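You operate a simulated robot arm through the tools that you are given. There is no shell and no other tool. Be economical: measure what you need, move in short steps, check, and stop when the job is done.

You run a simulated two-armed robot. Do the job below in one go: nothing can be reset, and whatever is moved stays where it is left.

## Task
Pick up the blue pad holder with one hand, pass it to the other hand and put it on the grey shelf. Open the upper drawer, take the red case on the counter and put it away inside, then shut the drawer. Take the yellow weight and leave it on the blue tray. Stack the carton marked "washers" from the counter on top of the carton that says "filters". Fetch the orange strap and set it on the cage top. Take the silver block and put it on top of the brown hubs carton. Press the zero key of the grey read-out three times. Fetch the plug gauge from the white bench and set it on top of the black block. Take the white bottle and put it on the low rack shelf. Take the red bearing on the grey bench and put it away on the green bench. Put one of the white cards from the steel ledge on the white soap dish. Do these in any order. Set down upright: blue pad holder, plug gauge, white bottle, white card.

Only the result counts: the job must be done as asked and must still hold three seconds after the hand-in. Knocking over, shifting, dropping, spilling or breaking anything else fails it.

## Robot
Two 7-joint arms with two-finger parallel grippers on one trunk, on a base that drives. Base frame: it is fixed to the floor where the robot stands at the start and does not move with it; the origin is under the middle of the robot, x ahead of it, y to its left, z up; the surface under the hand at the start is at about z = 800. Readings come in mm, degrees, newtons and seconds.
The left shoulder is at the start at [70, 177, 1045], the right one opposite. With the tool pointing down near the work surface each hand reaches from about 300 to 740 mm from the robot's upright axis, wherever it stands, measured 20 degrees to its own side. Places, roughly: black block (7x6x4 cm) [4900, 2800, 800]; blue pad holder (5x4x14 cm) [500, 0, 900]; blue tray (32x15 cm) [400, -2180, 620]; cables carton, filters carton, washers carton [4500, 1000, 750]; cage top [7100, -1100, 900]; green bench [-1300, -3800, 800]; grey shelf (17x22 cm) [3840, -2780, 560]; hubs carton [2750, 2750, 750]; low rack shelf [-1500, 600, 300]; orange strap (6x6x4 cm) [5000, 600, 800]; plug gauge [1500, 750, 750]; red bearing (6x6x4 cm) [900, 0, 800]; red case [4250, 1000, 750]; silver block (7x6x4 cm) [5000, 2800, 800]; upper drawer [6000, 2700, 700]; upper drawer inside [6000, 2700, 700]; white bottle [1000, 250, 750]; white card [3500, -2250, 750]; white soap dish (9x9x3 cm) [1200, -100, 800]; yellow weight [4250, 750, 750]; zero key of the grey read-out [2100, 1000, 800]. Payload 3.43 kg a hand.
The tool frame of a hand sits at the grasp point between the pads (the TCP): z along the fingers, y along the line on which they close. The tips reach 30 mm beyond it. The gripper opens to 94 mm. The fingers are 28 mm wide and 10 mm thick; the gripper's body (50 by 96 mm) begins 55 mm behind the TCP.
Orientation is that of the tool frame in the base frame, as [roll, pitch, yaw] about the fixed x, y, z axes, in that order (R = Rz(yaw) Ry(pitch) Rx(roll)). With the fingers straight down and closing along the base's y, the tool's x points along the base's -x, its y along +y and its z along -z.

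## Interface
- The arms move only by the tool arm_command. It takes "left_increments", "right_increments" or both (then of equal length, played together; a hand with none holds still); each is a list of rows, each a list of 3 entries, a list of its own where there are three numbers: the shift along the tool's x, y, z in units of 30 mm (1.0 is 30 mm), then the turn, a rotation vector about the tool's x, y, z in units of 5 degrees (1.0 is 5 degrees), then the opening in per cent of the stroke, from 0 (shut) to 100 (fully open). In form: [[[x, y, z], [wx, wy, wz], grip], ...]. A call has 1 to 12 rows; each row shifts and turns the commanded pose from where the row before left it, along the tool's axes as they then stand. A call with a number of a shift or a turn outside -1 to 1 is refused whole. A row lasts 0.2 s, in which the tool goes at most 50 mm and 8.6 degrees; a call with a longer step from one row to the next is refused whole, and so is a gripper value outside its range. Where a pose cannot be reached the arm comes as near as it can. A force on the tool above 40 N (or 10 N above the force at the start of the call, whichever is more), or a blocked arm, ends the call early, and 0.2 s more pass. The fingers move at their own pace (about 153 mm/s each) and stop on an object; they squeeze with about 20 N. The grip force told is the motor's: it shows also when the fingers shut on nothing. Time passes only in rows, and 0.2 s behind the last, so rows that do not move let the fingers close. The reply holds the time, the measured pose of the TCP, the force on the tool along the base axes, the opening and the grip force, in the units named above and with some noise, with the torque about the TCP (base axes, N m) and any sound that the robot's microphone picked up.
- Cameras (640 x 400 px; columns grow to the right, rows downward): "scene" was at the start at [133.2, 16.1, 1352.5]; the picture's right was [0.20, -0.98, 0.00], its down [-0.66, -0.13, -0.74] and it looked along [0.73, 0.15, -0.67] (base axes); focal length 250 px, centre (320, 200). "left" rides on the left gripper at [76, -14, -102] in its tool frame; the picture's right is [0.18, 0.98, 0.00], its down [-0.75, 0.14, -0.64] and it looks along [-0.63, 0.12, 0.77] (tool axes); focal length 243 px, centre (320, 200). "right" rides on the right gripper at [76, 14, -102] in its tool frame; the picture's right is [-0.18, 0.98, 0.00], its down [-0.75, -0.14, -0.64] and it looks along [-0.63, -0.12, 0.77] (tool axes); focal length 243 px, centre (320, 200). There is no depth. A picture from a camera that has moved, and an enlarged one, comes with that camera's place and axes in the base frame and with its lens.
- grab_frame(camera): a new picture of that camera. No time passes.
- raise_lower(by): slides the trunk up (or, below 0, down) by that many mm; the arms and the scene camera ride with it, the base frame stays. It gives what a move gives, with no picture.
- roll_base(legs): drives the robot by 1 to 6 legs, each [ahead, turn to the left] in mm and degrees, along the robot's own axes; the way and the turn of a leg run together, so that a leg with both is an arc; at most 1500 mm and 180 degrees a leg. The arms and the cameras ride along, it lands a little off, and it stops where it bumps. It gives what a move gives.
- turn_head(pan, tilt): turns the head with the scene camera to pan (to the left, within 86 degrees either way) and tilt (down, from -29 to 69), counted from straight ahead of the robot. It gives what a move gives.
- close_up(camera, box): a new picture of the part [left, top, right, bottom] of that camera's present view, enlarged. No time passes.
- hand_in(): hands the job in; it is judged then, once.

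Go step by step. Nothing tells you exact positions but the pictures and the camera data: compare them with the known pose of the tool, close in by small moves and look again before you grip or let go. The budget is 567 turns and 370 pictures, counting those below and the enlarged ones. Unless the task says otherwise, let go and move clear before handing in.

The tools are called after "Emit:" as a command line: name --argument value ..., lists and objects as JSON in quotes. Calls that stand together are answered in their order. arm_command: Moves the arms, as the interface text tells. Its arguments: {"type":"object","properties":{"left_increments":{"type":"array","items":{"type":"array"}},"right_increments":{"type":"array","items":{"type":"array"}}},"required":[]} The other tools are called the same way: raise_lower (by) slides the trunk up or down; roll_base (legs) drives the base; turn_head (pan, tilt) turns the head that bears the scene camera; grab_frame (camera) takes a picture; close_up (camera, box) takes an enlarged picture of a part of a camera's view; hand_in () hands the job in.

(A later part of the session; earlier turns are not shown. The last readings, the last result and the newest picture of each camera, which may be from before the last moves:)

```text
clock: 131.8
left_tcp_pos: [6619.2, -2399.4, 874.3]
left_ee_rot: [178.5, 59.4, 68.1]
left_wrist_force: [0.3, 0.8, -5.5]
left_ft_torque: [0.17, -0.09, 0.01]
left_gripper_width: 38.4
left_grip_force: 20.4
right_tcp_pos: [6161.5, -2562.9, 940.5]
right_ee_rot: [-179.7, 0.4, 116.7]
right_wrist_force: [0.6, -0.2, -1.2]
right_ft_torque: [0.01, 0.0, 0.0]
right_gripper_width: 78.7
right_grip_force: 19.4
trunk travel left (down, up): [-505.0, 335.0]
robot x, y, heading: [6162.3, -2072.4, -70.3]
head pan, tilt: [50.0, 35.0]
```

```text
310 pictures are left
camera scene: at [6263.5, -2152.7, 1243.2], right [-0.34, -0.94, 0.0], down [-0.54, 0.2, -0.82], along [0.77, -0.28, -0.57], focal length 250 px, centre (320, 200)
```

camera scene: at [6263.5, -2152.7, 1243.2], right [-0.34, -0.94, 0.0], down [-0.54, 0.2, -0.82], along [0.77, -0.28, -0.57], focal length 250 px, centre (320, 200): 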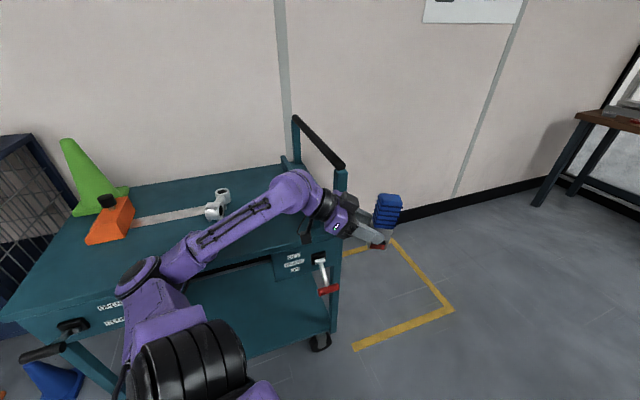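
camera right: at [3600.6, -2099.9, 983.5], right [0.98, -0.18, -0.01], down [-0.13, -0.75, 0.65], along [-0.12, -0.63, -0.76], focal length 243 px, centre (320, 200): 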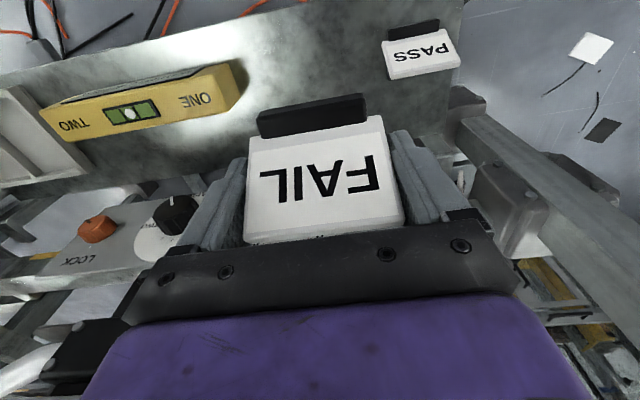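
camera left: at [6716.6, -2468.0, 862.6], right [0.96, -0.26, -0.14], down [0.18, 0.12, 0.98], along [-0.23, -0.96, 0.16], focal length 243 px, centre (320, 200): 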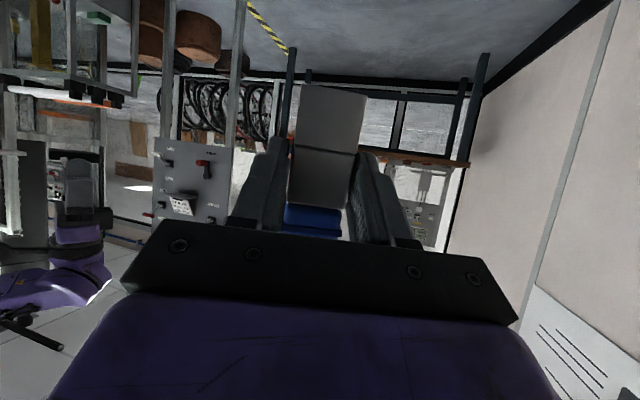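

Free again, cart items undisturbed. I back off further, raise the trunk to carry the arms above the cart, and pull the left hand in toward the middle.

Emit:
roll_base --legs '[[-350, 0]]'

Emit:
raise_lower --by 330

Emit:
arm_command --left_increments '[[[-0.4, -0.4, 0.72], [0, 0, 0], 0], [[-0.4, -0.4, 0.72], [0, 0, 0], 0], [[-0.4, -0.4, 0.72], [0, 0, 0], 0], [[-0.4, -0.4, 0.72], [0, 0, 0], 0], [[-0.4, -0.4, 0.72], [0, 0, 0], 0], [[-0.4, -0.4, 0.72], [0, 0, 0], 0], [[-0.4, -0.4, 0.72], [0, 0, 0], 0], [[-0.4, -0.4, 0.72], [0, 0, 0], 0], [[-0.4, -0.4, 0.72], [0, 0, 0], 0]]'

Emit:
roll_base --legs '[[0, -20]]'

Emit:
turn_head --pan 0 --tilt 50

Emit:
grab_frame --camera "scene"

```text
clock: 134.1
left_tcp_pos: [6497.6, -2064.7, 875.5]
left_ee_rot: [178.5, 59.5, 68.4]
left_wrist_force: [-0.1, -0.2, -6.1]
left_ft_torque: [0.15, -0.05, 0.0]
left_gripper_width: 38.2
left_grip_force: 20.0
right_tcp_pos: [6041.7, -2229.0, 940.0]
right_ee_rot: [-179.7, 0.4, 116.9]
right_wrist_force: [-1.0, 1.4, -2.3]
right_ft_torque: [-0.01, 0.0, 0.0]
right_gripper_width: 78.9
right_grip_force: 20.0
trunk travel left (down, up): [-505.0, 335.0]
robot x, y, heading: [6040.0, -1740.8, -69.9]
head pan, tilt: [50.0, 35.0]
```

```text
clock: 137.3
left_tcp_pos: [6497.7, -2066.0, 1204.1]
left_ee_rot: [178.7, 59.4, 68.5]
left_wrist_force: [-0.2, 0.3, -6.5]
left_ft_torque: [0.15, -0.06, -0.02]
left_gripper_width: 38.5
left_grip_force: 19.8
right_tcp_pos: [6042.0, -2229.6, 1270.4]
right_ee_rot: [-179.7, 0.4, 117.0]
right_wrist_force: [0.1, 0.7, -0.6]
right_ft_torque: [-0.01, -0.02, -0.03]
right_gripper_width: 78.9
right_grip_force: 20.4
trunk travel left (down, up): [-835.0, 5.0]
robot x, y, heading: [6041.0, -1738.6, -70.1]
head pan, tilt: [50.0, 35.0]
```

```text
clock: 139.3
left_tcp_pos: [6318.7, -2238.9, 1197.6]
left_ee_rot: [178.7, 59.3, 68.5]
left_wrist_force: [-0.1, -0.4, -6.0]
left_ft_torque: [0.12, -0.04, -0.01]
left_gripper_width: 38.3
left_grip_force: 20.0
right_tcp_pos: [6042.7, -2231.3, 1269.9]
right_ee_rot: [-179.8, 0.2, 116.9]
right_wrist_force: [-0.3, -0.6, -1.6]
right_ft_torque: [0.0, -0.02, 0.02]
right_gripper_width: 78.4
right_grip_force: 20.2
trunk travel left (down, up): [-835.0, 5.0]
robot x, y, heading: [6043.8, -1740.6, -70.1]
head pan, tilt: [50.0, 35.0]
```

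```text
clock: 140.8
left_tcp_pos: [6140.8, -2301.6, 1199.0]
left_ee_rot: [178.7, 59.4, 49.1]
left_wrist_force: [0.1, -0.2, -6.1]
left_ft_torque: [0.12, -0.09, 0.0]
left_gripper_width: 38.5
left_grip_force: 20.1
right_tcp_pos: [5881.3, -2201.5, 1271.1]
right_ee_rot: [-179.6, 0.3, 97.3]
right_wrist_force: [0.2, -1.2, -0.1]
right_ft_torque: [-0.05, 0.02, 0.02]
right_gripper_width: 78.7
right_grip_force: 19.9
trunk travel left (down, up): [-835.0, 5.0]
robot x, y, heading: [6040.6, -1744.3, -89.5]
head pan, tilt: [50.0, 35.0]
```

```text
clock: 141.9
left_tcp_pos: [6138.8, -2300.6, 1199.3]
left_ee_rot: [178.6, 59.4, 49.1]
left_wrist_force: [-0.3, -0.5, -5.8]
left_ft_torque: [0.15, -0.14, 0.01]
left_gripper_width: 38.2
left_grip_force: 19.9
right_tcp_pos: [5880.3, -2202.2, 1269.8]
right_ee_rot: [-179.7, 0.3, 97.4]
right_wrist_force: [0.5, 0.0, -0.9]
right_ft_torque: [-0.01, 0.01, 0.01]
right_gripper_width: 78.8
right_grip_force: 20.1
trunk travel left (down, up): [-835.0, 5.0]
robot x, y, heading: [6043.3, -1741.3, -89.5]
head pan, tilt: [0.0, 50.0]
```

```text
309 pictures are left
camera scene: at [6044.6, -1870.0, 1551.3], right [-1.0, -0.01, 0.0], down [-0.01, 0.77, -0.64], along [0.01, -0.64, -0.77], focal length 250 px, centre (320, 200)
```

scene: 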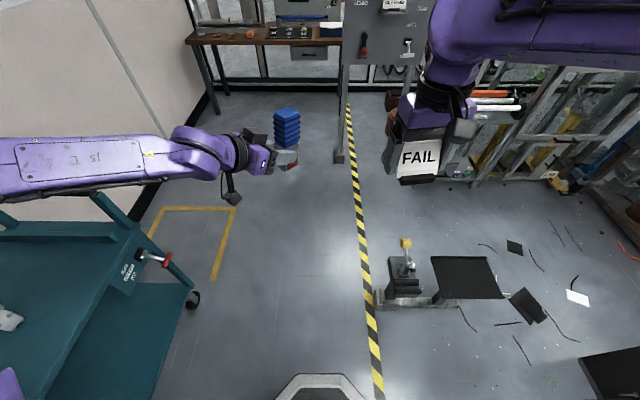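

Now the gap between stand and cart is clear to see. I drive through its middle, then turn to face the shelf.

Emit:
roll_base --legs '[[0, 7.2], [1090, 0]]'

```text
clock: 148.2
left_tcp_pos: [6348.1, -3377.5, 1198.4]
left_ee_rot: [178.4, 59.4, 55.7]
left_wrist_force: [0.2, -0.2, -6.1]
left_ft_torque: [0.14, -0.1, -0.02]
left_gripper_width: 38.2
left_grip_force: 20.0
right_tcp_pos: [6078.6, -3310.0, 1270.2]
right_ee_rot: [-179.7, 0.3, 104.3]
right_wrist_force: [-0.8, 0.5, -1.2]
right_ft_torque: [-0.01, 0.01, -0.02]
right_gripper_width: 78.7
right_grip_force: 20.9
trunk travel left (down, up): [-835.0, 5.0]
robot x, y, heading: [6188.0, -2834.2, -82.7]
head pan, tilt: [0.0, 50.0]
```

Emit:
roll_base --legs '[[0, -97], [1250, 0]]'

Emit:
turn_head --pan 0 --tilt 40

Emit:
grab_frame --camera "scene"

```text
clock: 158.0
left_tcp_pos: [4451.3, -2983.4, 1204.6]
left_ee_rot: [177.7, 59.6, -39.2]
left_wrist_force: [-1.7, -0.7, -6.1]
left_ft_torque: [-0.1, -0.2, -0.03]
left_gripper_width: 38.4
left_grip_force: 20.3
right_tcp_pos: [4541.0, -2717.3, 1278.9]
right_ee_rot: [-180.0, 1.5, 9.5]
right_wrist_force: [-0.5, 0.3, -1.2]
right_ft_torque: [-0.02, -0.03, 0.01]
right_gripper_width: 78.6
right_grip_force: 20.4
trunk travel left (down, up): [-835.0, 5.0]
robot x, y, heading: [4984.2, -2872.5, -176.4]
head pan, tilt: [0.0, 50.0]
stopped in leg 2: the robot was blocked; the commanded pose is now the measured one
```

```text
clock: 158.7
left_tcp_pos: [4452.6, -2983.4, 1206.9]
left_ee_rot: [177.4, 59.7, -39.6]
left_wrist_force: [-0.8, -0.4, -5.9]
left_ft_torque: [-0.12, -0.12, -0.03]
left_gripper_width: 38.2
left_grip_force: 20.5
right_tcp_pos: [4541.1, -2718.7, 1278.1]
right_ee_rot: [-179.9, 1.5, 9.4]
right_wrist_force: [-0.5, -0.2, -0.2]
right_ft_torque: [0.0, -0.03, -0.01]
right_gripper_width: 78.8
right_grip_force: 19.6
trunk travel left (down, up): [-835.0, 5.0]
robot x, y, heading: [4982.9, -2871.7, -176.2]
head pan, tilt: [0.0, 40.0]
```

```text
308 pictures are left
camera scene: at [4888.4, -2870.1, 1569.1], right [-0.06, 1.0, 0.0], down [0.62, 0.04, -0.78], along [-0.78, -0.05, -0.62], focal length 250 px, centre (320, 200)
```

scene: 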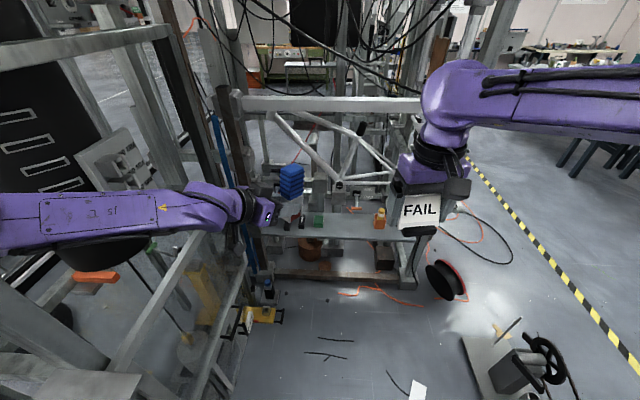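

My left elbow touches the cage-like frame on the left. I back off and shift over so both arms clear, approaching the shelf at a slight angle.

Emit:
roll_base --legs '[[-150, 0], [0, -23.5], [700, 0], [0, 34]]'

Emit:
turn_head --pan 0 --tilt 50

Emit:
grab_frame --camera "scene"

```text
clock: 166.4
left_tcp_pos: [3976.6, -2826.0, 1192.9]
left_ee_rot: [179.5, 58.9, -28.3]
left_wrist_force: [0.1, -0.2, -5.0]
left_ft_torque: [-0.06, -0.16, 0.0]
left_gripper_width: 38.1
left_grip_force: 19.8
right_tcp_pos: [4017.7, -2550.0, 1268.7]
right_ee_rot: [-179.7, 0.1, 19.1]
right_wrist_force: [-0.4, 0.8, -2.1]
right_ft_torque: [-0.01, -0.01, 0.01]
right_gripper_width: 78.7
right_grip_force: 20.1
trunk travel left (down, up): [-835.0, 5.0]
robot x, y, heading: [4505.2, -2615.1, -167.0]
head pan, tilt: [0.0, 40.0]
```

```text
clock: 167.1
left_tcp_pos: [3977.3, -2826.3, 1193.2]
left_ee_rot: [179.5, 58.9, -28.2]
left_wrist_force: [0.1, -0.3, -5.7]
left_ft_torque: [-0.08, -0.11, 0.03]
left_gripper_width: 38.4
left_grip_force: 19.9
right_tcp_pos: [4019.0, -2551.4, 1269.6]
right_ee_rot: [-179.7, 0.2, 19.2]
right_wrist_force: [-0.1, -0.1, -1.1]
right_ft_torque: [-0.01, -0.01, 0.02]
right_gripper_width: 78.9
right_grip_force: 19.7
trunk travel left (down, up): [-835.0, 5.0]
robot x, y, heading: [4506.1, -2614.3, -167.0]
head pan, tilt: [0.0, 50.0]
```

```text
307 pictures are left
camera scene: at [4381.7, -2645.4, 1551.4], right [-0.22, 0.97, 0.0], down [0.75, 0.17, -0.64], along [-0.63, -0.14, -0.77], focal length 250 px, centre (320, 200)
```

scene: 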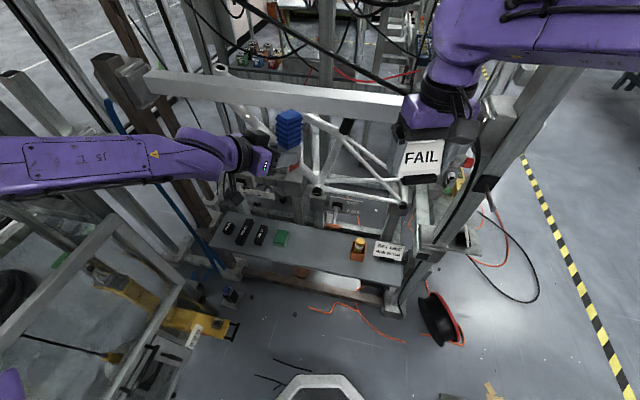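

Good view: the empty shelf zone lies between the green block and the yellow marker, centre about (3850, -2765). I pull the right hand back, then lower the trunk.

Emit:
arm_command --right_increments '[[[1, 0, 0], [0, 0, 0], 0], [[1, 0, 0], [0, 0, 0], 0], [[1, 0, 0], [0, 0, 0], 0], [[0.8, 0, 0], [0, 0, 0], 0]]'

Emit:
raise_lower --by -350

Emit:
grab_frame --camera "scene"

Emit:
grab_frame --camera "left"

```text
clock: 168.1
left_tcp_pos: [3977.5, -2827.1, 1193.1]
left_ee_rot: [179.4, 58.9, -28.4]
left_wrist_force: [0.4, -0.6, -5.8]
left_ft_torque: [-0.08, -0.16, 0.0]
left_gripper_width: 38.0
left_grip_force: 19.9
right_tcp_pos: [4127.9, -2511.5, 1269.2]
right_ee_rot: [-179.7, 0.2, 19.1]
right_wrist_force: [-0.4, 0.6, -0.9]
right_ft_torque: [-0.04, 0.01, 0.02]
right_gripper_width: 78.9
right_grip_force: 19.7
trunk travel left (down, up): [-835.0, 5.0]
robot x, y, heading: [4506.9, -2618.3, -167.1]
head pan, tilt: [0.0, 50.0]
```

```text
clock: 171.5
left_tcp_pos: [3976.9, -2826.9, 843.1]
left_ee_rot: [179.5, 58.9, -28.3]
left_wrist_force: [-0.2, 0.5, -6.2]
left_ft_torque: [-0.11, -0.12, -0.03]
left_gripper_width: 38.1
left_grip_force: 20.2
right_tcp_pos: [4126.1, -2513.8, 917.3]
right_ee_rot: [-179.6, 0.2, 19.1]
right_wrist_force: [1.0, -0.5, -1.5]
right_ft_torque: [-0.01, 0.05, -0.01]
right_gripper_width: 78.4
right_grip_force: 20.0
trunk travel left (down, up): [-485.0, 355.0]
robot x, y, heading: [4504.8, -2612.7, -167.0]
head pan, tilt: [0.0, 50.0]
```

```text
306 pictures are left
camera scene: at [4382.0, -2645.0, 1201.4], right [-0.22, 0.97, 0.0], down [0.75, 0.17, -0.64], along [-0.63, -0.14, -0.77], focal length 250 px, centre (320, 200)
```

scene: 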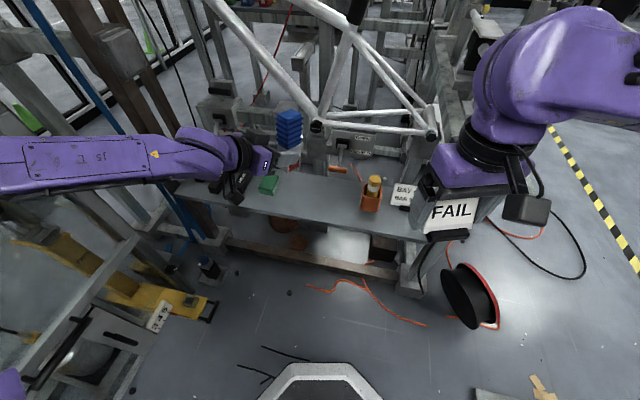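

```text
305 pictures are left
camera left: at [4095.4, -2874.9, 830.5], right [-0.38, -0.91, -0.15], down [0.08, -0.2, 0.98], along [-0.92, 0.36, 0.14], focal length 243 px, centre (320, 200)
```

left: 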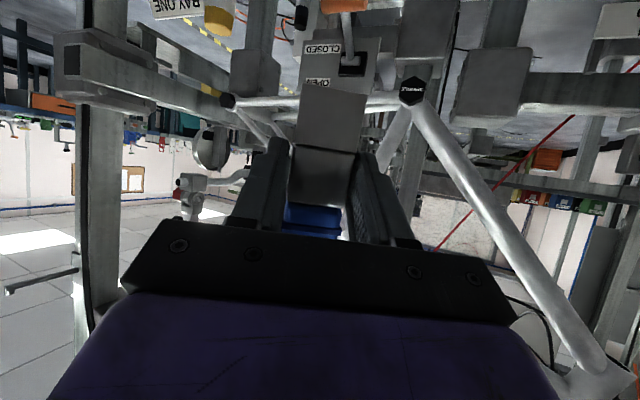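

Shelf top is about z = 565, spanning x ≈ 3752–3930, free for y ≈ -2890…-2620. I lower the left hand to just above shelf level and then move in over it.

Emit:
arm_command --left_increments '[[[0.833, 0, 0.5], [0, -0.2, 0], 0], [[0.833, 0, 0.5], [0, 0, 0], 0], [[0.833, 0, 0.5], [0, 0, 0], 0], [[0.833, 0, 0.5], [0, 0, 0], 0], [[0.833, 0, 0.5], [0, 0, 0], 0], [[0.7, 0, 0.4], [0, 0, 0], 0], [[-0.56, 0.08, 0.93], [0, 0, 0], 0], [[-0.56, 0.08, 0.93], [0, 0, 0], 0], [[-0.56, 0.08, 0.93], [0, 0, 0], 0], [[-0.56, 0.08, 0.93], [0, 0, 0], 0]]'

Emit:
grab_frame --camera "scene"

Emit:
grab_frame --camera "left"

```text
clock: 173.7
left_tcp_pos: [3856.1, -2777.3, 673.0]
left_ee_rot: [179.5, 59.7, -28.3]
left_wrist_force: [1.5, 0.3, -6.3]
left_ft_torque: [-0.08, -0.11, 0.04]
left_gripper_width: 38.3
left_grip_force: 20.2
right_tcp_pos: [4126.4, -2511.9, 916.6]
right_ee_rot: [-179.8, 0.2, 19.1]
right_wrist_force: [-0.6, -0.2, -1.3]
right_ft_torque: [-0.02, 0.0, 0.02]
right_gripper_width: 78.6
right_grip_force: 20.0
trunk travel left (down, up): [-485.0, 355.0]
robot x, y, heading: [4503.5, -2616.5, -167.2]
head pan, tilt: [0.0, 50.0]
```

```text
304 pictures are left
camera scene: at [4381.1, -2644.3, 1201.2], right [-0.22, 0.97, 0.0], down [0.75, 0.17, -0.64], along [-0.63, -0.14, -0.77], focal length 250 px, centre (320, 200)
```

scene: 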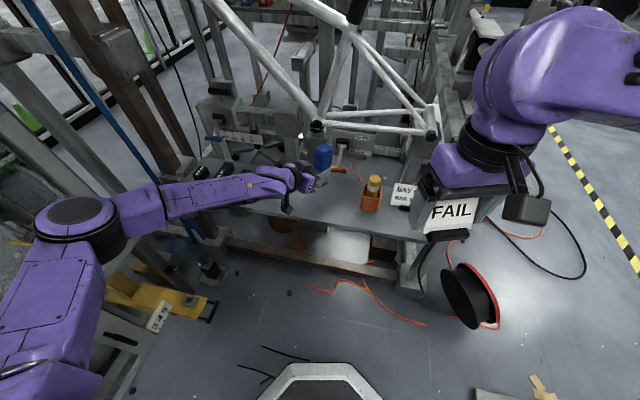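

```text
303 pictures are left
camera left: at [3974.1, -2823.8, 658.3], right [-0.38, -0.91, -0.16], down [0.09, -0.2, 0.97], along [-0.92, 0.35, 0.16], focal length 243 px, centre (320, 200)
```

left: 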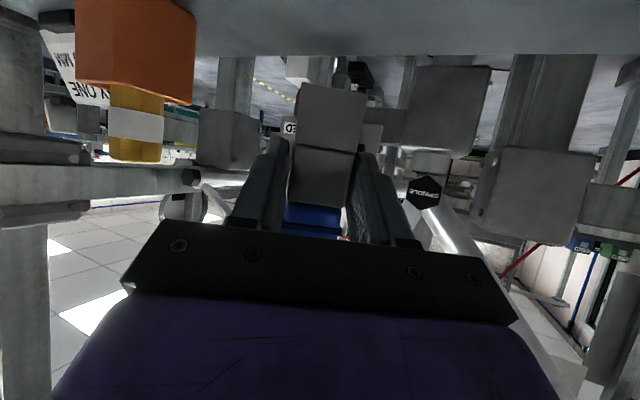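

Upright over the free spot. I lower it toward the shelf gently.

Emit:
arm_command --left_increments '[[[0.72, 0, 0.42], [0, 0, 0], 0], [[0.63, 0, 0.37], [0, 0, 0], 0], [[0.14, 0, 0.084], [0, 0, 0], 0], [[0.14, 0, 0.084], [0, 0, 0], 0], [[0, 0, 0], [0, 0, 0], 0]]'

Emit:
close_up --camera "scene" --box '[260, 110, 400, 230]'

Emit:
grab_frame --camera "left"

```text
clock: 174.9
left_tcp_pos: [3855.8, -2773.3, 618.2]
left_ee_rot: [179.5, 59.9, -28.3]
left_wrist_force: [-0.5, -0.4, -5.8]
left_ft_torque: [-0.07, -0.12, 0.01]
left_gripper_width: 38.4
left_grip_force: 19.7
right_tcp_pos: [4126.5, -2513.0, 919.2]
right_ee_rot: [-179.7, 0.1, 19.0]
right_wrist_force: [0.5, 0.4, -1.1]
right_ft_torque: [0.01, -0.02, -0.01]
right_gripper_width: 78.7
right_grip_force: 20.2
trunk travel left (down, up): [-485.0, 355.0]
robot x, y, heading: [4502.7, -2615.5, -167.2]
head pan, tilt: [0.0, 50.0]
```

```text
3.33 times, centred on (330, 170) of scene
camera zoom: at [4381.8, -2644.8, 1201.3], right [-0.22, 0.97, 0.0], down [0.75, 0.17, -0.64], along [-0.63, -0.14, -0.77], focal length 832 px, centre (287, 300)
```

zoom: 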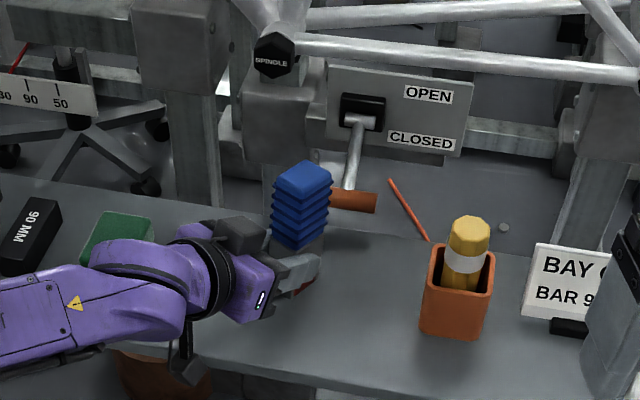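

```text
301 pictures are left
camera left: at [3973.7, -2821.3, 603.6], right [-0.38, -0.91, -0.15], down [0.09, -0.2, 0.97], along [-0.92, 0.35, 0.16], focal length 243 px, centre (320, 200)
```

left: 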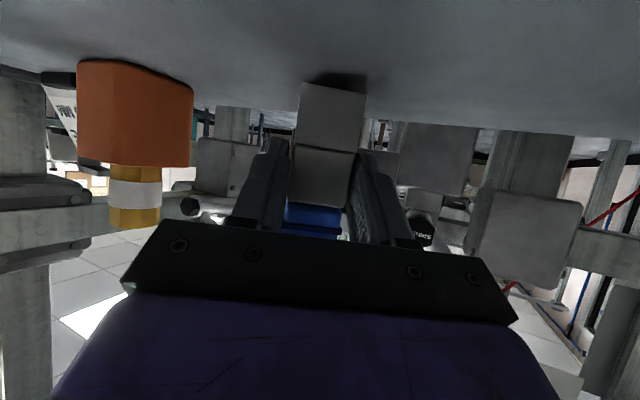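

Nearly there, shadow visible under the base. I lower in small steps until contact shows.

Emit:
arm_command --left_increments '[[[0.1, 0, 0.06], [0, 0, 0], 0], [[0.1, 0, 0.06], [0, 0, 0], 0], [[0, 0, 0], [0, 0, 0], 0]]'

Emit:
arm_command --left_increments '[[[0.07, 0, 0.04], [0, 0, 0], 0], [[0, 0, 0], [0, 0, 0], 0]]'

Emit:
arm_command --left_increments '[[[0.07, 0, 0.04], [0, 0, 0], 0], [[0, 0, 0], [0, 0, 0], 0]]'

```text
clock: 175.7
left_tcp_pos: [3855.7, -2774.2, 615.9]
left_ee_rot: [179.4, 60.2, -28.4]
left_wrist_force: [-3.1, -2.7, 9.1]
left_ft_torque: [0.23, 0.46, 0.1]
left_gripper_width: 38.3
left_grip_force: 20.0
right_tcp_pos: [4127.2, -2513.5, 918.6]
right_ee_rot: [-179.7, 0.3, 19.2]
right_wrist_force: [0.2, -0.7, -1.2]
right_ft_torque: [0.01, 0.0, 0.01]
right_gripper_width: 78.4
right_grip_force: 20.1
trunk travel left (down, up): [-485.0, 355.0]
robot x, y, heading: [4505.4, -2614.9, -167.4]
head pan, tilt: [0.0, 50.0]
```

```text
clock: 176.3
left_tcp_pos: [3857.4, -2773.4, 611.1]
left_ee_rot: [179.3, 60.0, -28.5]
left_wrist_force: [2.9, -3.8, 13.1]
left_ft_torque: [0.22, 0.39, 0.04]
left_gripper_width: 38.4
left_grip_force: 20.8
right_tcp_pos: [4129.6, -2513.9, 919.1]
right_ee_rot: [-179.7, 0.5, 19.1]
right_wrist_force: [0.9, -0.1, -1.3]
right_ft_torque: [-0.03, 0.0, -0.02]
right_gripper_width: 78.7
right_grip_force: 20.2
trunk travel left (down, up): [-485.0, 355.0]
robot x, y, heading: [4505.5, -2614.5, -167.2]
head pan, tilt: [0.0, 50.0]
```

```text
clock: 176.9
left_tcp_pos: [3857.0, -2774.4, 609.9]
left_ee_rot: [179.4, 60.2, -28.5]
left_wrist_force: [4.5, -2.4, 12.2]
left_ft_torque: [0.25, 0.4, 0.02]
left_gripper_width: 38.1
left_grip_force: 20.8
right_tcp_pos: [4129.8, -2513.5, 919.3]
right_ee_rot: [-179.7, 0.3, 19.1]
right_wrist_force: [-0.5, 0.0, -0.9]
right_ft_torque: [0.0, -0.01, -0.03]
right_gripper_width: 78.9
right_grip_force: 20.3
trunk travel left (down, up): [-485.0, 355.0]
robot x, y, heading: [4507.1, -2612.0, -166.9]
head pan, tilt: [0.0, 50.0]
```

Contact is made. I open the left hand and withdraw straight back.

Emit:
arm_command --left_increments '[[[0, 0, 0], [0, 0, 0], 60], [[0, 0, 0], [0, 0, 0], 100], [[0, 0, 0], [0, 0, 0], 100], [[0.25, 0, -0.43], [0, 0, 0], 100], [[0.43, 0, -0.75], [0, 0, 0], 100], [[0.43, 0, -0.75], [0, 0, 0], 100], [[0.43, 0, -0.75], [0, 0, 0], 100]]'

Emit:
close_up --camera "scene" --box '[260, 110, 400, 230]'

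Emit:
grab_frame --camera "left"

```text
clock: 178.5
left_tcp_pos: [3938.9, -2816.5, 610.5]
left_ee_rot: [179.5, 60.0, -28.3]
left_wrist_force: [0.6, -0.6, 1.3]
left_ft_torque: [-0.01, 0.0, 0.0]
left_gripper_width: 94.2
left_grip_force: 0.0
right_tcp_pos: [4128.0, -2514.0, 918.9]
right_ee_rot: [-179.7, 0.3, 19.1]
right_wrist_force: [0.5, -0.5, -1.6]
right_ft_torque: [-0.01, 0.0, 0.0]
right_gripper_width: 78.8
right_grip_force: 20.1
trunk travel left (down, up): [-485.0, 355.0]
robot x, y, heading: [4509.2, -2613.7, -166.9]
head pan, tilt: [0.0, 50.0]
```

```text
3.33 times, centred on (330, 170) of scene
camera zoom: at [4383.2, -2645.1, 1201.5], right [-0.22, 0.97, 0.0], down [0.75, 0.17, -0.64], along [-0.63, -0.14, -0.77], focal length 832 px, centre (287, 300)
```

zoom: 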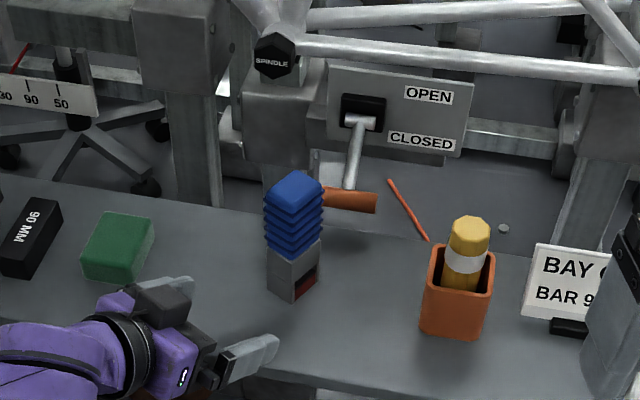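

```text
299 pictures are left
camera left: at [4057.5, -2864.3, 594.3], right [-0.38, -0.91, -0.15], down [0.09, -0.2, 0.97], along [-0.92, 0.35, 0.16], focal length 243 px, centre (320, 200)
```

left: 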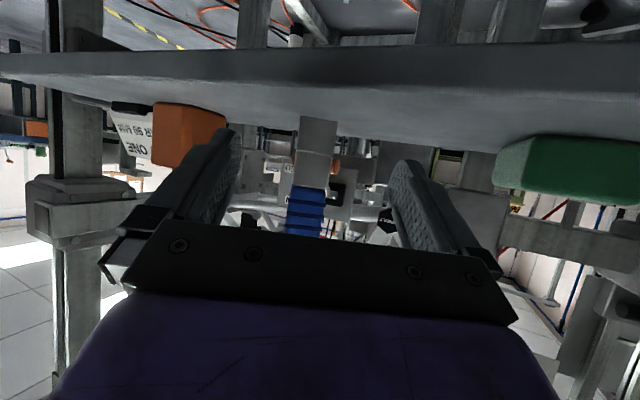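

The pad holder stands upright on the shelf, task one done. I retract the left arm, raise the trunk and back out the way I came.

Emit:
arm_command --left_increments '[[[0.43, 0, -0.75], [0, 0, 0], 100], [[0.43, 0, -0.75], [0, 0, 0], 100], [[0.43, 0, -0.75], [0, 0, 0], 100], [[0, 0, -0.9], [0, 0, 0], 100], [[0, 0, -0.9], [0, 0, 0], 100], [[0, 0, -0.9], [0, 0, 0], 100]]'

Emit:
raise_lower --by 350

Emit:
arm_command --left_increments '[[[0, 0, 0], [0, 1, 0], 100], [[0, 0, 0], [0, 1, 0], 100], [[0, 0, 0], [0, 1, 0], 100], [[0, 0, 0], [0, 1, 0], 100], [[0, 0, 0], [0, 1, 0], 100], [[0, 0, 0], [0, 1, 0], 100], [[0, 0, 0], [0, 1, 0], 100], [[0, 0, 0], [0, 1, 0], 100], [[0, 0, 0], [0, 1, 0], 100], [[0, 0, 0], [0, 1, 0], 100], [[0, 0, 0], [0, 1, 0], 100], [[0, 0, 0], [0, 1, 0], 100]]'

Emit:
grab_frame --camera "scene"

```text
clock: 179.9
left_tcp_pos: [4068.8, -2887.2, 649.6]
left_ee_rot: [179.4, 60.0, -28.5]
left_wrist_force: [-0.1, 0.0, 0.1]
left_ft_torque: [-0.01, 0.0, -0.04]
left_gripper_width: 94.2
left_grip_force: 0.1
right_tcp_pos: [4128.5, -2513.3, 919.2]
right_ee_rot: [-179.8, 0.4, 19.1]
right_wrist_force: [0.0, 0.2, -1.3]
right_ft_torque: [0.03, 0.0, 0.02]
right_gripper_width: 78.7
right_grip_force: 20.1
trunk travel left (down, up): [-485.0, 355.0]
robot x, y, heading: [4505.3, -2616.5, -166.6]
head pan, tilt: [0.0, 50.0]
```

```text
clock: 183.3
left_tcp_pos: [4068.9, -2885.5, 999.6]
left_ee_rot: [179.5, 59.9, -28.4]
left_wrist_force: [-0.3, -0.4, -0.7]
left_ft_torque: [-0.02, 0.02, -0.03]
left_gripper_width: 94.2
left_grip_force: 0.0
right_tcp_pos: [4127.1, -2512.5, 1268.6]
right_ee_rot: [-179.8, 0.2, 19.1]
right_wrist_force: [-0.1, 0.1, -0.8]
right_ft_torque: [-0.03, -0.04, 0.02]
right_gripper_width: 78.8
right_grip_force: 19.8
trunk travel left (down, up): [-835.0, 5.0]
robot x, y, heading: [4503.6, -2614.9, -167.1]
head pan, tilt: [0.0, 50.0]
```

```text
clock: 185.9
left_tcp_pos: [4067.7, -2884.1, 998.8]
left_ee_rot: [179.6, -0.2, -27.9]
left_wrist_force: [-0.3, 0.6, -0.3]
left_ft_torque: [-0.03, 0.01, 0.0]
left_gripper_width: 94.2
left_grip_force: 0.1
right_tcp_pos: [4126.1, -2512.6, 1267.8]
right_ee_rot: [-179.8, 0.2, 19.0]
right_wrist_force: [-0.5, 0.4, -1.0]
right_ft_torque: [-0.01, 0.01, 0.02]
right_gripper_width: 78.6
right_grip_force: 19.6
trunk travel left (down, up): [-835.0, 5.0]
robot x, y, heading: [4506.1, -2614.4, -167.3]
head pan, tilt: [0.0, 50.0]
```

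```text
298 pictures are left
camera scene: at [4381.8, -2643.3, 1551.4], right [-0.22, 0.97, 0.0], down [0.75, 0.17, -0.64], along [-0.63, -0.14, -0.77], focal length 250 px, centre (320, 200)
```

scene: 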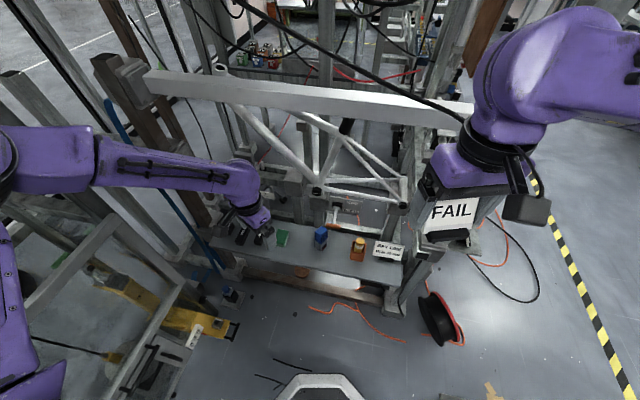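

Clear. I raise and straighten the left hand, then retrace the drive out.

Emit:
arm_command --left_increments '[[[0, 0, -0.8], [0, 0, -1], 100], [[0, 0, -0.8], [0, 0, -1], 100], [[0, 0, -0.8], [0, 0, -1], 100], [[0, 0, -0.8], [0, 0, -1], 100], [[0, 0, -0.8], [0, 0, -1], 100], [[0, 0, -0.8], [0, 0, -1], 100], [[0, 0, -0.8], [0, 0, -1], 100], [[0, 0, -0.8], [0, 0, -1], 100]]'

Emit:
roll_base --legs '[[0, -34], [-700, 0], [0, 21], [-1070, 0], [0, -91]]'

```text
clock: 187.7
left_tcp_pos: [4071.8, -2885.8, 1193.5]
left_ee_rot: [179.7, 0.1, 12.3]
left_wrist_force: [0.6, 0.1, -0.4]
left_ft_torque: [-0.05, 0.02, 0.0]
left_gripper_width: 94.1
left_grip_force: 0.1
right_tcp_pos: [4127.1, -2513.0, 1268.6]
right_ee_rot: [-179.6, 0.4, 19.1]
right_wrist_force: [0.4, -0.9, -1.2]
right_ft_torque: [0.01, 0.03, 0.0]
right_gripper_width: 78.6
right_grip_force: 20.4
trunk travel left (down, up): [-835.0, 5.0]
robot x, y, heading: [4506.3, -2616.0, -167.4]
head pan, tilt: [0.0, 50.0]
```

```text
clock: 203.1
left_tcp_pos: [5997.8, -2348.9, 1192.6]
left_ee_rot: [179.8, 0.1, -86.9]
left_wrist_force: [0.6, 0.6, -0.2]
left_ft_torque: [0.0, 0.04, -0.02]
left_gripper_width: 94.0
left_grip_force: 0.0
right_tcp_pos: [6356.3, -2464.9, 1268.0]
right_ee_rot: [-179.6, 0.3, -80.0]
right_wrist_force: [0.4, -0.8, -0.7]
right_ft_torque: [-0.01, 0.02, 0.03]
right_gripper_width: 78.9
right_grip_force: 19.6
trunk travel left (down, up): [-835.0, 5.0]
robot x, y, heading: [6194.2, -2823.8, 94.0]
head pan, tilt: [0.0, 50.0]
```

Emit:
roll_base --legs '[[1480, 0], [0, 83], [1500, 0], [1500, 0], [1500, 0], [300, 0]]'

Emit:
turn_head --pan -60 --tilt 30

Emit:
grab_frame --camera "scene"

```text
clock: 236.3
left_tcp_pos: [860.9, -1079.5, 1192.9]
left_ee_rot: [179.8, 0.2, -3.6]
left_wrist_force: [1.0, 0.2, -0.6]
left_ft_torque: [-0.02, 0.04, 0.02]
left_gripper_width: 93.9
left_grip_force: 0.0
right_tcp_pos: [1017.6, -734.9, 1268.3]
right_ee_rot: [-179.7, 0.4, 3.5]
right_wrist_force: [0.5, 1.0, -1.1]
right_ft_torque: [0.02, 0.0, 0.04]
right_gripper_width: 78.4
right_grip_force: 19.2
trunk travel left (down, up): [-835.0, 5.0]
robot x, y, heading: [1348.9, -938.5, 177.7]
head pan, tilt: [0.0, 50.0]
```

```text
clock: 237.6
left_tcp_pos: [859.9, -1079.5, 1192.4]
left_ee_rot: [179.9, 0.1, -3.6]
left_wrist_force: [0.7, 0.7, -0.3]
left_ft_torque: [-0.01, -0.01, -0.02]
left_gripper_width: 93.8
left_grip_force: 0.1
right_tcp_pos: [1015.4, -735.2, 1268.0]
right_ee_rot: [-179.7, 0.2, 3.4]
right_wrist_force: [-0.8, -0.6, -1.7]
right_ft_torque: [0.01, 0.0, 0.04]
right_gripper_width: 78.9
right_grip_force: 20.1
trunk travel left (down, up): [-835.0, 5.0]
robot x, y, heading: [1353.9, -932.7, 177.1]
head pan, tilt: [-60.0, 30.0]
```

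```text
297 pictures are left
camera scene: at [1261.0, -854.0, 1580.9], right [0.89, 0.46, 0.0], down [0.23, -0.44, -0.87], along [-0.4, 0.77, -0.5], focal length 250 px, centre (320, 200)
```

scene: 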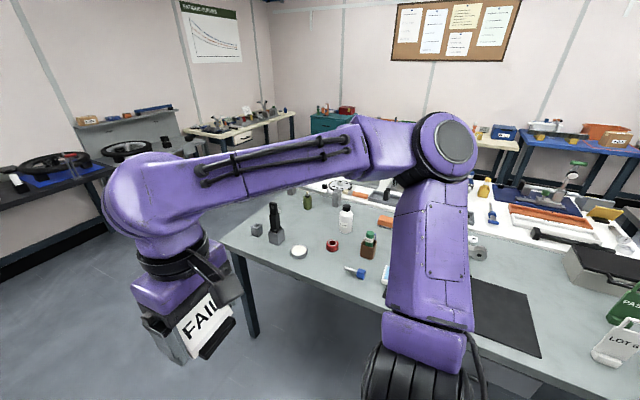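

I turn to face the bench and look at the soap dish.

Emit:
roll_base --legs '[[0, -87]]'

Emit:
turn_head --pan 0 --tilt 45

Emit:
grab_frame --camera "scene"

Emit:
close_up --camera "scene" --box '[240, 100, 480, 250]'

```text
clock: 241.8
left_tcp_pos: [1202.6, -445.9, 1192.2]
left_ee_rot: [179.8, 0.2, -92.9]
left_wrist_force: [-0.7, -0.1, -0.6]
left_ft_torque: [0.01, -0.01, 0.0]
left_gripper_width: 93.6
left_grip_force: 0.0
right_tcp_pos: [1548.7, -597.3, 1268.4]
right_ee_rot: [-179.6, 0.1, -85.8]
right_wrist_force: [-0.1, 0.0, -1.9]
right_ft_torque: [0.0, -0.02, -0.02]
right_gripper_width: 78.7
right_grip_force: 20.6
trunk travel left (down, up): [-835.0, 5.0]
robot x, y, heading: [1353.2, -934.8, 87.9]
head pan, tilt: [-60.0, 30.0]
```

```text
clock: 243.1
left_tcp_pos: [1202.3, -444.6, 1191.7]
left_ee_rot: [179.7, 0.1, -92.8]
left_wrist_force: [-0.8, 0.3, -0.4]
left_ft_torque: [-0.01, -0.01, -0.01]
left_gripper_width: 93.9
left_grip_force: 0.2
right_tcp_pos: [1548.8, -597.8, 1267.8]
right_ee_rot: [-179.7, 0.2, -85.8]
right_wrist_force: [0.7, -0.1, -0.8]
right_ft_torque: [0.0, 0.01, -0.01]
right_gripper_width: 78.5
right_grip_force: 19.5
trunk travel left (down, up): [-835.0, 5.0]
robot x, y, heading: [1349.1, -936.8, 88.0]
head pan, tilt: [0.0, 45.0]
```

```text
296 pictures are left
camera scene: at [1357.9, -805.5, 1558.4], right [1.0, -0.04, 0.0], down [-0.03, -0.71, -0.71], along [0.03, 0.71, -0.71], focal length 250 px, centre (320, 200)
```

scene: 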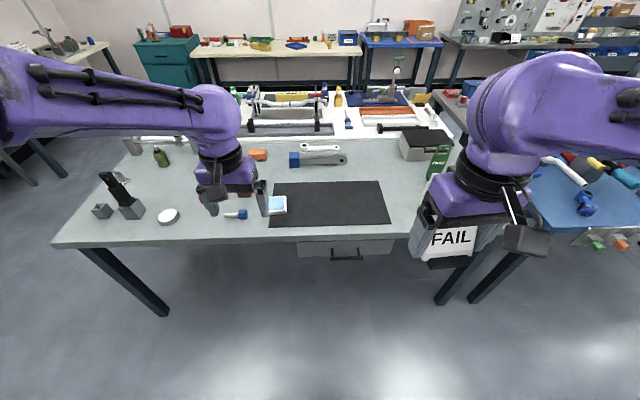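

```text
2.67 times, centred on (360, 175) of scene
camera zoom: at [1357.9, -805.5, 1558.4], right [1.0, -0.04, 0.0], down [-0.03, -0.71, -0.71], along [0.03, 0.71, -0.71], focal length 666 px, centre (213, 267)
```

zoom: 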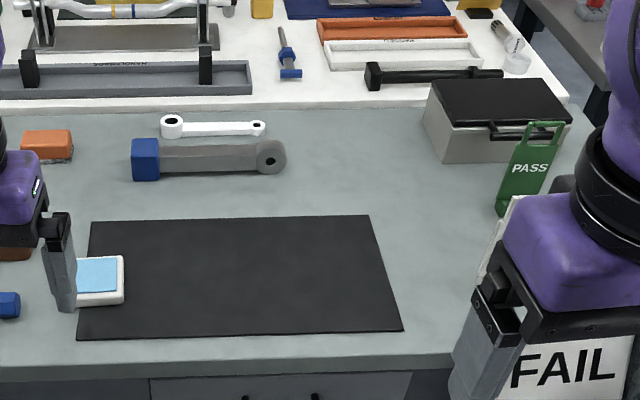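

The soap dish (white, pale-blue inside) is at about (1213, -98). I drive up to the bench and angle toward it.

Emit:
roll_base --legs '[[310, 0], [0, 22]]'

Emit:
turn_head --pan 0 --tilt 55

Emit:
grab_frame --camera "scene"

```text
clock: 246.3
left_tcp_pos: [1039.8, -237.4, 1192.4]
left_ee_rot: [179.7, 0.2, -70.5]
left_wrist_force: [0.2, -0.5, 0.8]
left_ft_torque: [-0.03, 0.05, 0.02]
left_gripper_width: 94.1
left_grip_force: 0.0
right_tcp_pos: [1415.8, -246.6, 1268.5]
right_ee_rot: [-179.7, 0.3, -63.6]
right_wrist_force: [0.5, -0.4, -1.8]
right_ft_torque: [-0.02, 0.04, -0.01]
right_gripper_width: 78.5
right_grip_force: 20.1
trunk travel left (down, up): [-835.0, 5.0]
robot x, y, heading: [1363.3, -635.1, 110.3]
head pan, tilt: [0.0, 45.0]
```

```text
clock: 247.1
left_tcp_pos: [1037.5, -236.6, 1191.9]
left_ee_rot: [179.8, 0.1, -70.7]
left_wrist_force: [-0.3, -0.1, -0.7]
left_ft_torque: [0.01, 0.01, 0.0]
left_gripper_width: 94.1
left_grip_force: 0.1
right_tcp_pos: [1415.5, -246.4, 1267.6]
right_ee_rot: [-179.7, 0.3, -63.5]
right_wrist_force: [-0.6, -0.3, -1.1]
right_ft_torque: [-0.01, -0.02, 0.01]
right_gripper_width: 78.7
right_grip_force: 20.8
trunk travel left (down, up): [-835.0, 5.0]
robot x, y, heading: [1361.4, -635.2, 110.1]
head pan, tilt: [0.0, 55.0]
```

```text
294 pictures are left
camera scene: at [1320.3, -519.6, 1545.0], right [0.94, 0.35, 0.0], down [0.28, -0.77, -0.57], along [-0.2, 0.54, -0.82], focal length 250 px, centre (320, 200)
```

scene: 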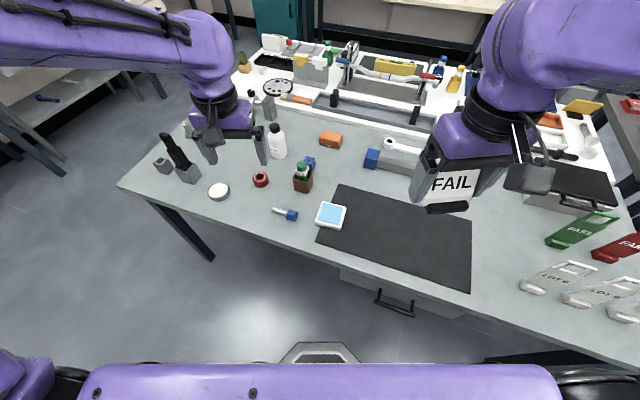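

Dish centre about (1200, -90). I square the card to the dish and move over it while still high, then lower the trunk.

Emit:
arm_command --right_increments '[[[0, 0, 0], [0, 0, 0.883], 0], [[0, 0, 0], [0, 0, 0.883], 0], [[0, 0, 0], [0, 0, 0.883], 0], [[0, 0, 0], [0, 0, 0.883], 0], [[0, 0, 0], [0, 0, 0.883], 0], [[0, 0, 0], [0, 0, 0.883], 0]]'

Emit:
arm_command --right_increments '[[[-0.6875, 0.9, 0], [0, 0, 0], 0], [[-0.6875, 0.9, 0], [0, 0, 0], 0], [[-0.6875, 0.9, 0], [0, 0, 0], 0], [[-0.6875, 0.9, 0], [0, 0, 0], 0], [[-0.6875, 0.9, 0], [0, 0, 0], 0], [[-0.6875, 0.9, 0], [0, 0, 0], 0], [[-0.6875, 0.9, 0], [0, 0, 0], 0], [[-0.6875, 0.9, 0], [0, 0, 0], 0]]'

Emit:
raise_lower --by -230

Emit:
grab_frame --camera "right"

Emit:
grab_frame --camera "scene"

```text
clock: 248.5
left_tcp_pos: [1036.7, -236.9, 1192.8]
left_ee_rot: [179.8, 0.2, -70.6]
left_wrist_force: [-0.3, 0.3, -1.7]
left_ft_torque: [0.01, -0.03, -0.03]
left_gripper_width: 93.8
left_grip_force: 0.1
right_tcp_pos: [1415.0, -245.1, 1268.0]
right_ee_rot: [-179.8, 0.3, -90.2]
right_wrist_force: [-0.4, -0.8, -0.7]
right_ft_torque: [-0.01, -0.01, 0.01]
right_gripper_width: 78.4
right_grip_force: 19.9
trunk travel left (down, up): [-835.0, 5.0]
robot x, y, heading: [1360.0, -631.9, 110.0]
head pan, tilt: [0.0, 55.0]
```

```text
clock: 250.3
left_tcp_pos: [1035.2, -234.1, 1191.3]
left_ee_rot: [179.9, 0.0, -70.6]
left_wrist_force: [0.1, 0.2, 0.1]
left_ft_torque: [-0.02, -0.03, 0.0]
left_gripper_width: 94.0
left_grip_force: 0.1
right_tcp_pos: [1197.7, -74.6, 1267.7]
right_ee_rot: [-179.7, 0.2, -90.1]
right_wrist_force: [0.2, 0.3, -1.0]
right_ft_torque: [0.01, -0.02, 0.01]
right_gripper_width: 78.9
right_grip_force: 20.6
trunk travel left (down, up): [-835.0, 5.0]
robot x, y, heading: [1364.2, -633.4, 110.2]
head pan, tilt: [0.0, 55.0]
```

```text
clock: 252.7
left_tcp_pos: [1038.3, -237.4, 962.6]
left_ee_rot: [179.8, 0.1, -70.6]
left_wrist_force: [0.3, -0.3, -0.1]
left_ft_torque: [-0.01, -0.01, 0.0]
left_gripper_width: 94.0
left_grip_force: 0.0
right_tcp_pos: [1200.8, -76.2, 1040.0]
right_ee_rot: [-179.8, 0.3, -90.1]
right_wrist_force: [0.4, 0.3, -1.8]
right_ft_torque: [0.01, 0.0, 0.01]
right_gripper_width: 78.5
right_grip_force: 20.0
trunk travel left (down, up): [-605.0, 235.0]
robot x, y, heading: [1363.6, -632.4, 110.2]
head pan, tilt: [0.0, 55.0]
```

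```text
293 pictures are left
camera right: at [1186.2, -153.7, 1141.0], right [-0.98, 0.19, 0.0], down [0.14, 0.75, 0.65], along [0.12, 0.64, -0.76], focal length 243 px, centre (320, 200)
```

right: 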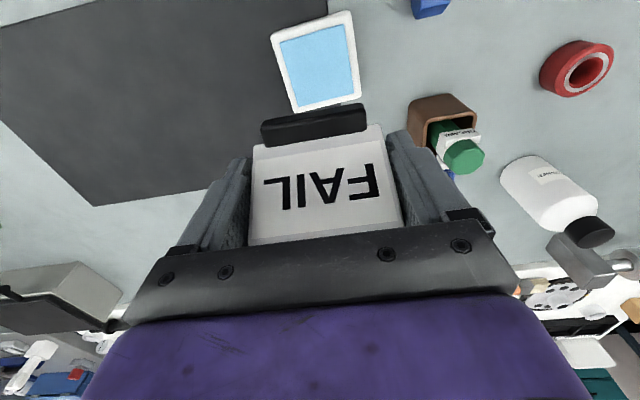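

```text
292 pictures are left
camera scene: at [1320.4, -519.6, 1315.0], right [0.94, 0.35, 0.0], down [0.28, -0.77, -0.57], along [-0.2, 0.54, -0.82], focal length 250 px, centre (320, 200)
```

scene: 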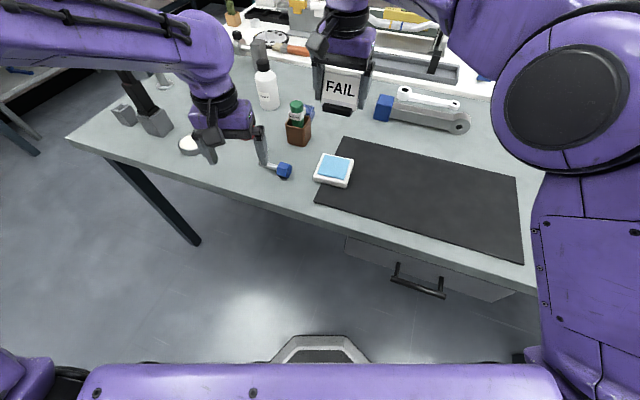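

Dish centre confirmed near (1201, -92). I lower the card to just above it.

Emit:
arm_command --right_increments '[[[0.12, 0, 0.9], [0, 0, 0], 0], [[0.12, 0, 1], [0, 0, 0], 0], [[0, 0, 1], [0, 0, 0], 0], [[0, 0, 1], [0, 0, 0], 0], [[0, 0, 0.8], [0, 0, 0], 0], [[0, 0, 0], [0, 0, 0], 0]]'

Emit:
close_up --camera "scene" --box '[260, 90, 420, 210]'

Emit:
grab_frame --camera "right"

```text
clock: 254.1
left_tcp_pos: [1038.5, -237.5, 962.2]
left_ee_rot: [179.8, 0.1, -70.6]
left_wrist_force: [-0.3, -0.2, 0.2]
left_ft_torque: [-0.04, 0.04, -0.04]
left_gripper_width: 94.2
left_grip_force: 0.0
right_tcp_pos: [1201.1, -81.6, 897.5]
right_ee_rot: [-179.8, 0.3, -90.1]
right_wrist_force: [0.6, 0.8, -1.3]
right_ft_torque: [0.02, 0.01, 0.01]
right_gripper_width: 78.6
right_grip_force: 19.4
trunk travel left (down, up): [-605.0, 235.0]
robot x, y, heading: [1364.0, -637.8, 110.2]
head pan, tilt: [0.0, 55.0]
```

```text
3.33 times, centred on (340, 150) of scene
camera zoom: at [1320.4, -519.8, 1315.0], right [0.94, 0.35, 0.0], down [0.28, -0.77, -0.57], along [-0.2, 0.54, -0.82], focal length 832 px, centre (253, 367)
```

zoom: 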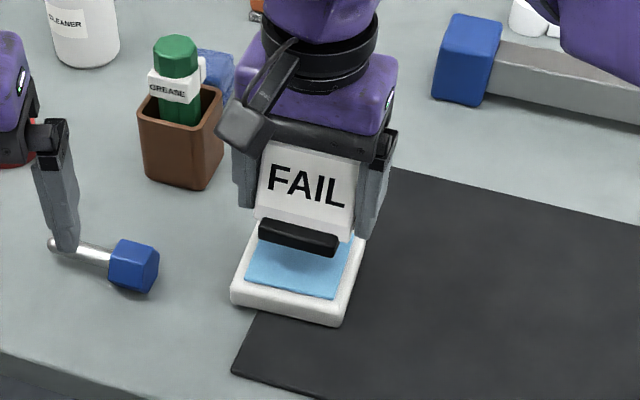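

```text
290 pictures are left
camera right: at [1186.6, -158.8, 998.6], right [-0.98, 0.19, 0.0], down [0.14, 0.75, 0.65], along [0.12, 0.64, -0.76], focal length 243 px, centre (320, 200)
```

right: 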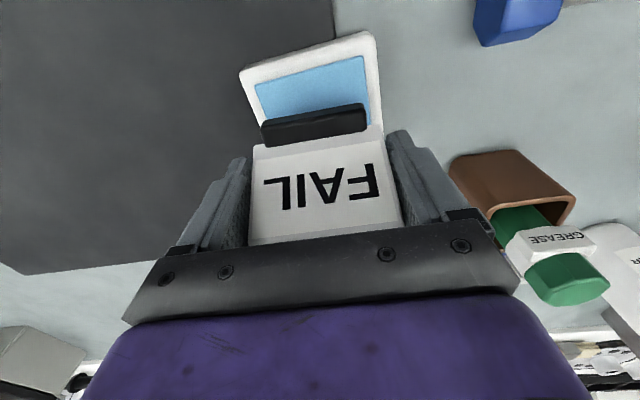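

Well positioned over the dish. I lower slowly to contact.

Emit:
arm_command --right_increments '[[[0, 0, 0.25], [0, 0, 0], 0], [[0, 0, 0.25], [0, 0, 0], 0], [[0, 0, 0.2], [0, 0, 0], 0], [[0, 0, 0], [0, 0, 0], 0]]'

Emit:
arm_command --right_increments '[[[0, 0, 0.1], [0, 0, 0], 0], [[0, 0, 0], [0, 0, 0], 0]]'

Emit:
close_up --camera "scene" --box '[290, 120, 390, 200]'

```text
clock: 255.1
left_tcp_pos: [1036.4, -236.1, 961.8]
left_ee_rot: [179.8, 0.1, -70.5]
left_wrist_force: [0.1, 0.1, 0.0]
left_ft_torque: [0.02, 0.01, 0.0]
left_gripper_width: 93.9
left_grip_force: 0.0
right_tcp_pos: [1202.3, -83.1, 875.1]
right_ee_rot: [-179.8, 0.2, -90.1]
right_wrist_force: [0.0, 0.3, -0.7]
right_ft_torque: [-0.02, 0.02, -0.02]
right_gripper_width: 78.8
right_grip_force: 20.1
trunk travel left (down, up): [-605.0, 235.0]
robot x, y, heading: [1363.4, -633.9, 110.2]
head pan, tilt: [0.0, 55.0]
```

```text
clock: 255.7
left_tcp_pos: [1037.8, -236.1, 961.9]
left_ee_rot: [179.8, 0.2, -70.6]
left_wrist_force: [-0.1, -0.3, 0.4]
left_ft_torque: [0.0, 0.0, 0.01]
left_gripper_width: 94.1
left_grip_force: 0.1
right_tcp_pos: [1200.8, -82.7, 872.3]
right_ee_rot: [-179.8, 0.3, -90.2]
right_wrist_force: [0.1, 1.0, -1.8]
right_ft_torque: [0.03, -0.05, -0.02]
right_gripper_width: 78.6
right_grip_force: 19.7
trunk travel left (down, up): [-605.0, 235.0]
robot x, y, heading: [1359.2, -630.7, 110.4]
head pan, tilt: [0.0, 55.0]
```

```text
5.00 times, centred on (340, 160) of scene
camera zoom: at [1320.3, -519.5, 1314.9], right [0.94, 0.35, 0.0], down [0.28, -0.77, -0.57], along [-0.2, 0.54, -0.82], focal length 1249 px, centre (220, 400)
```

zoom: 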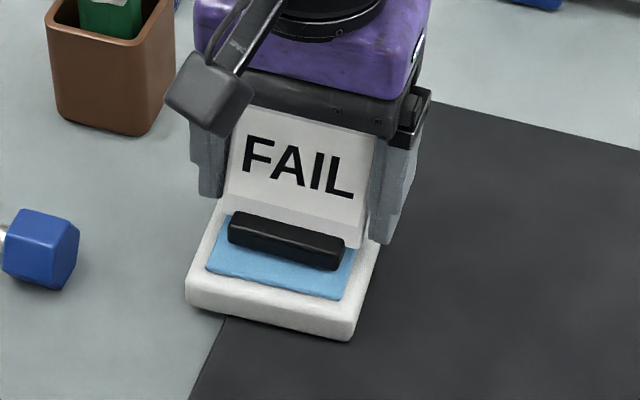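

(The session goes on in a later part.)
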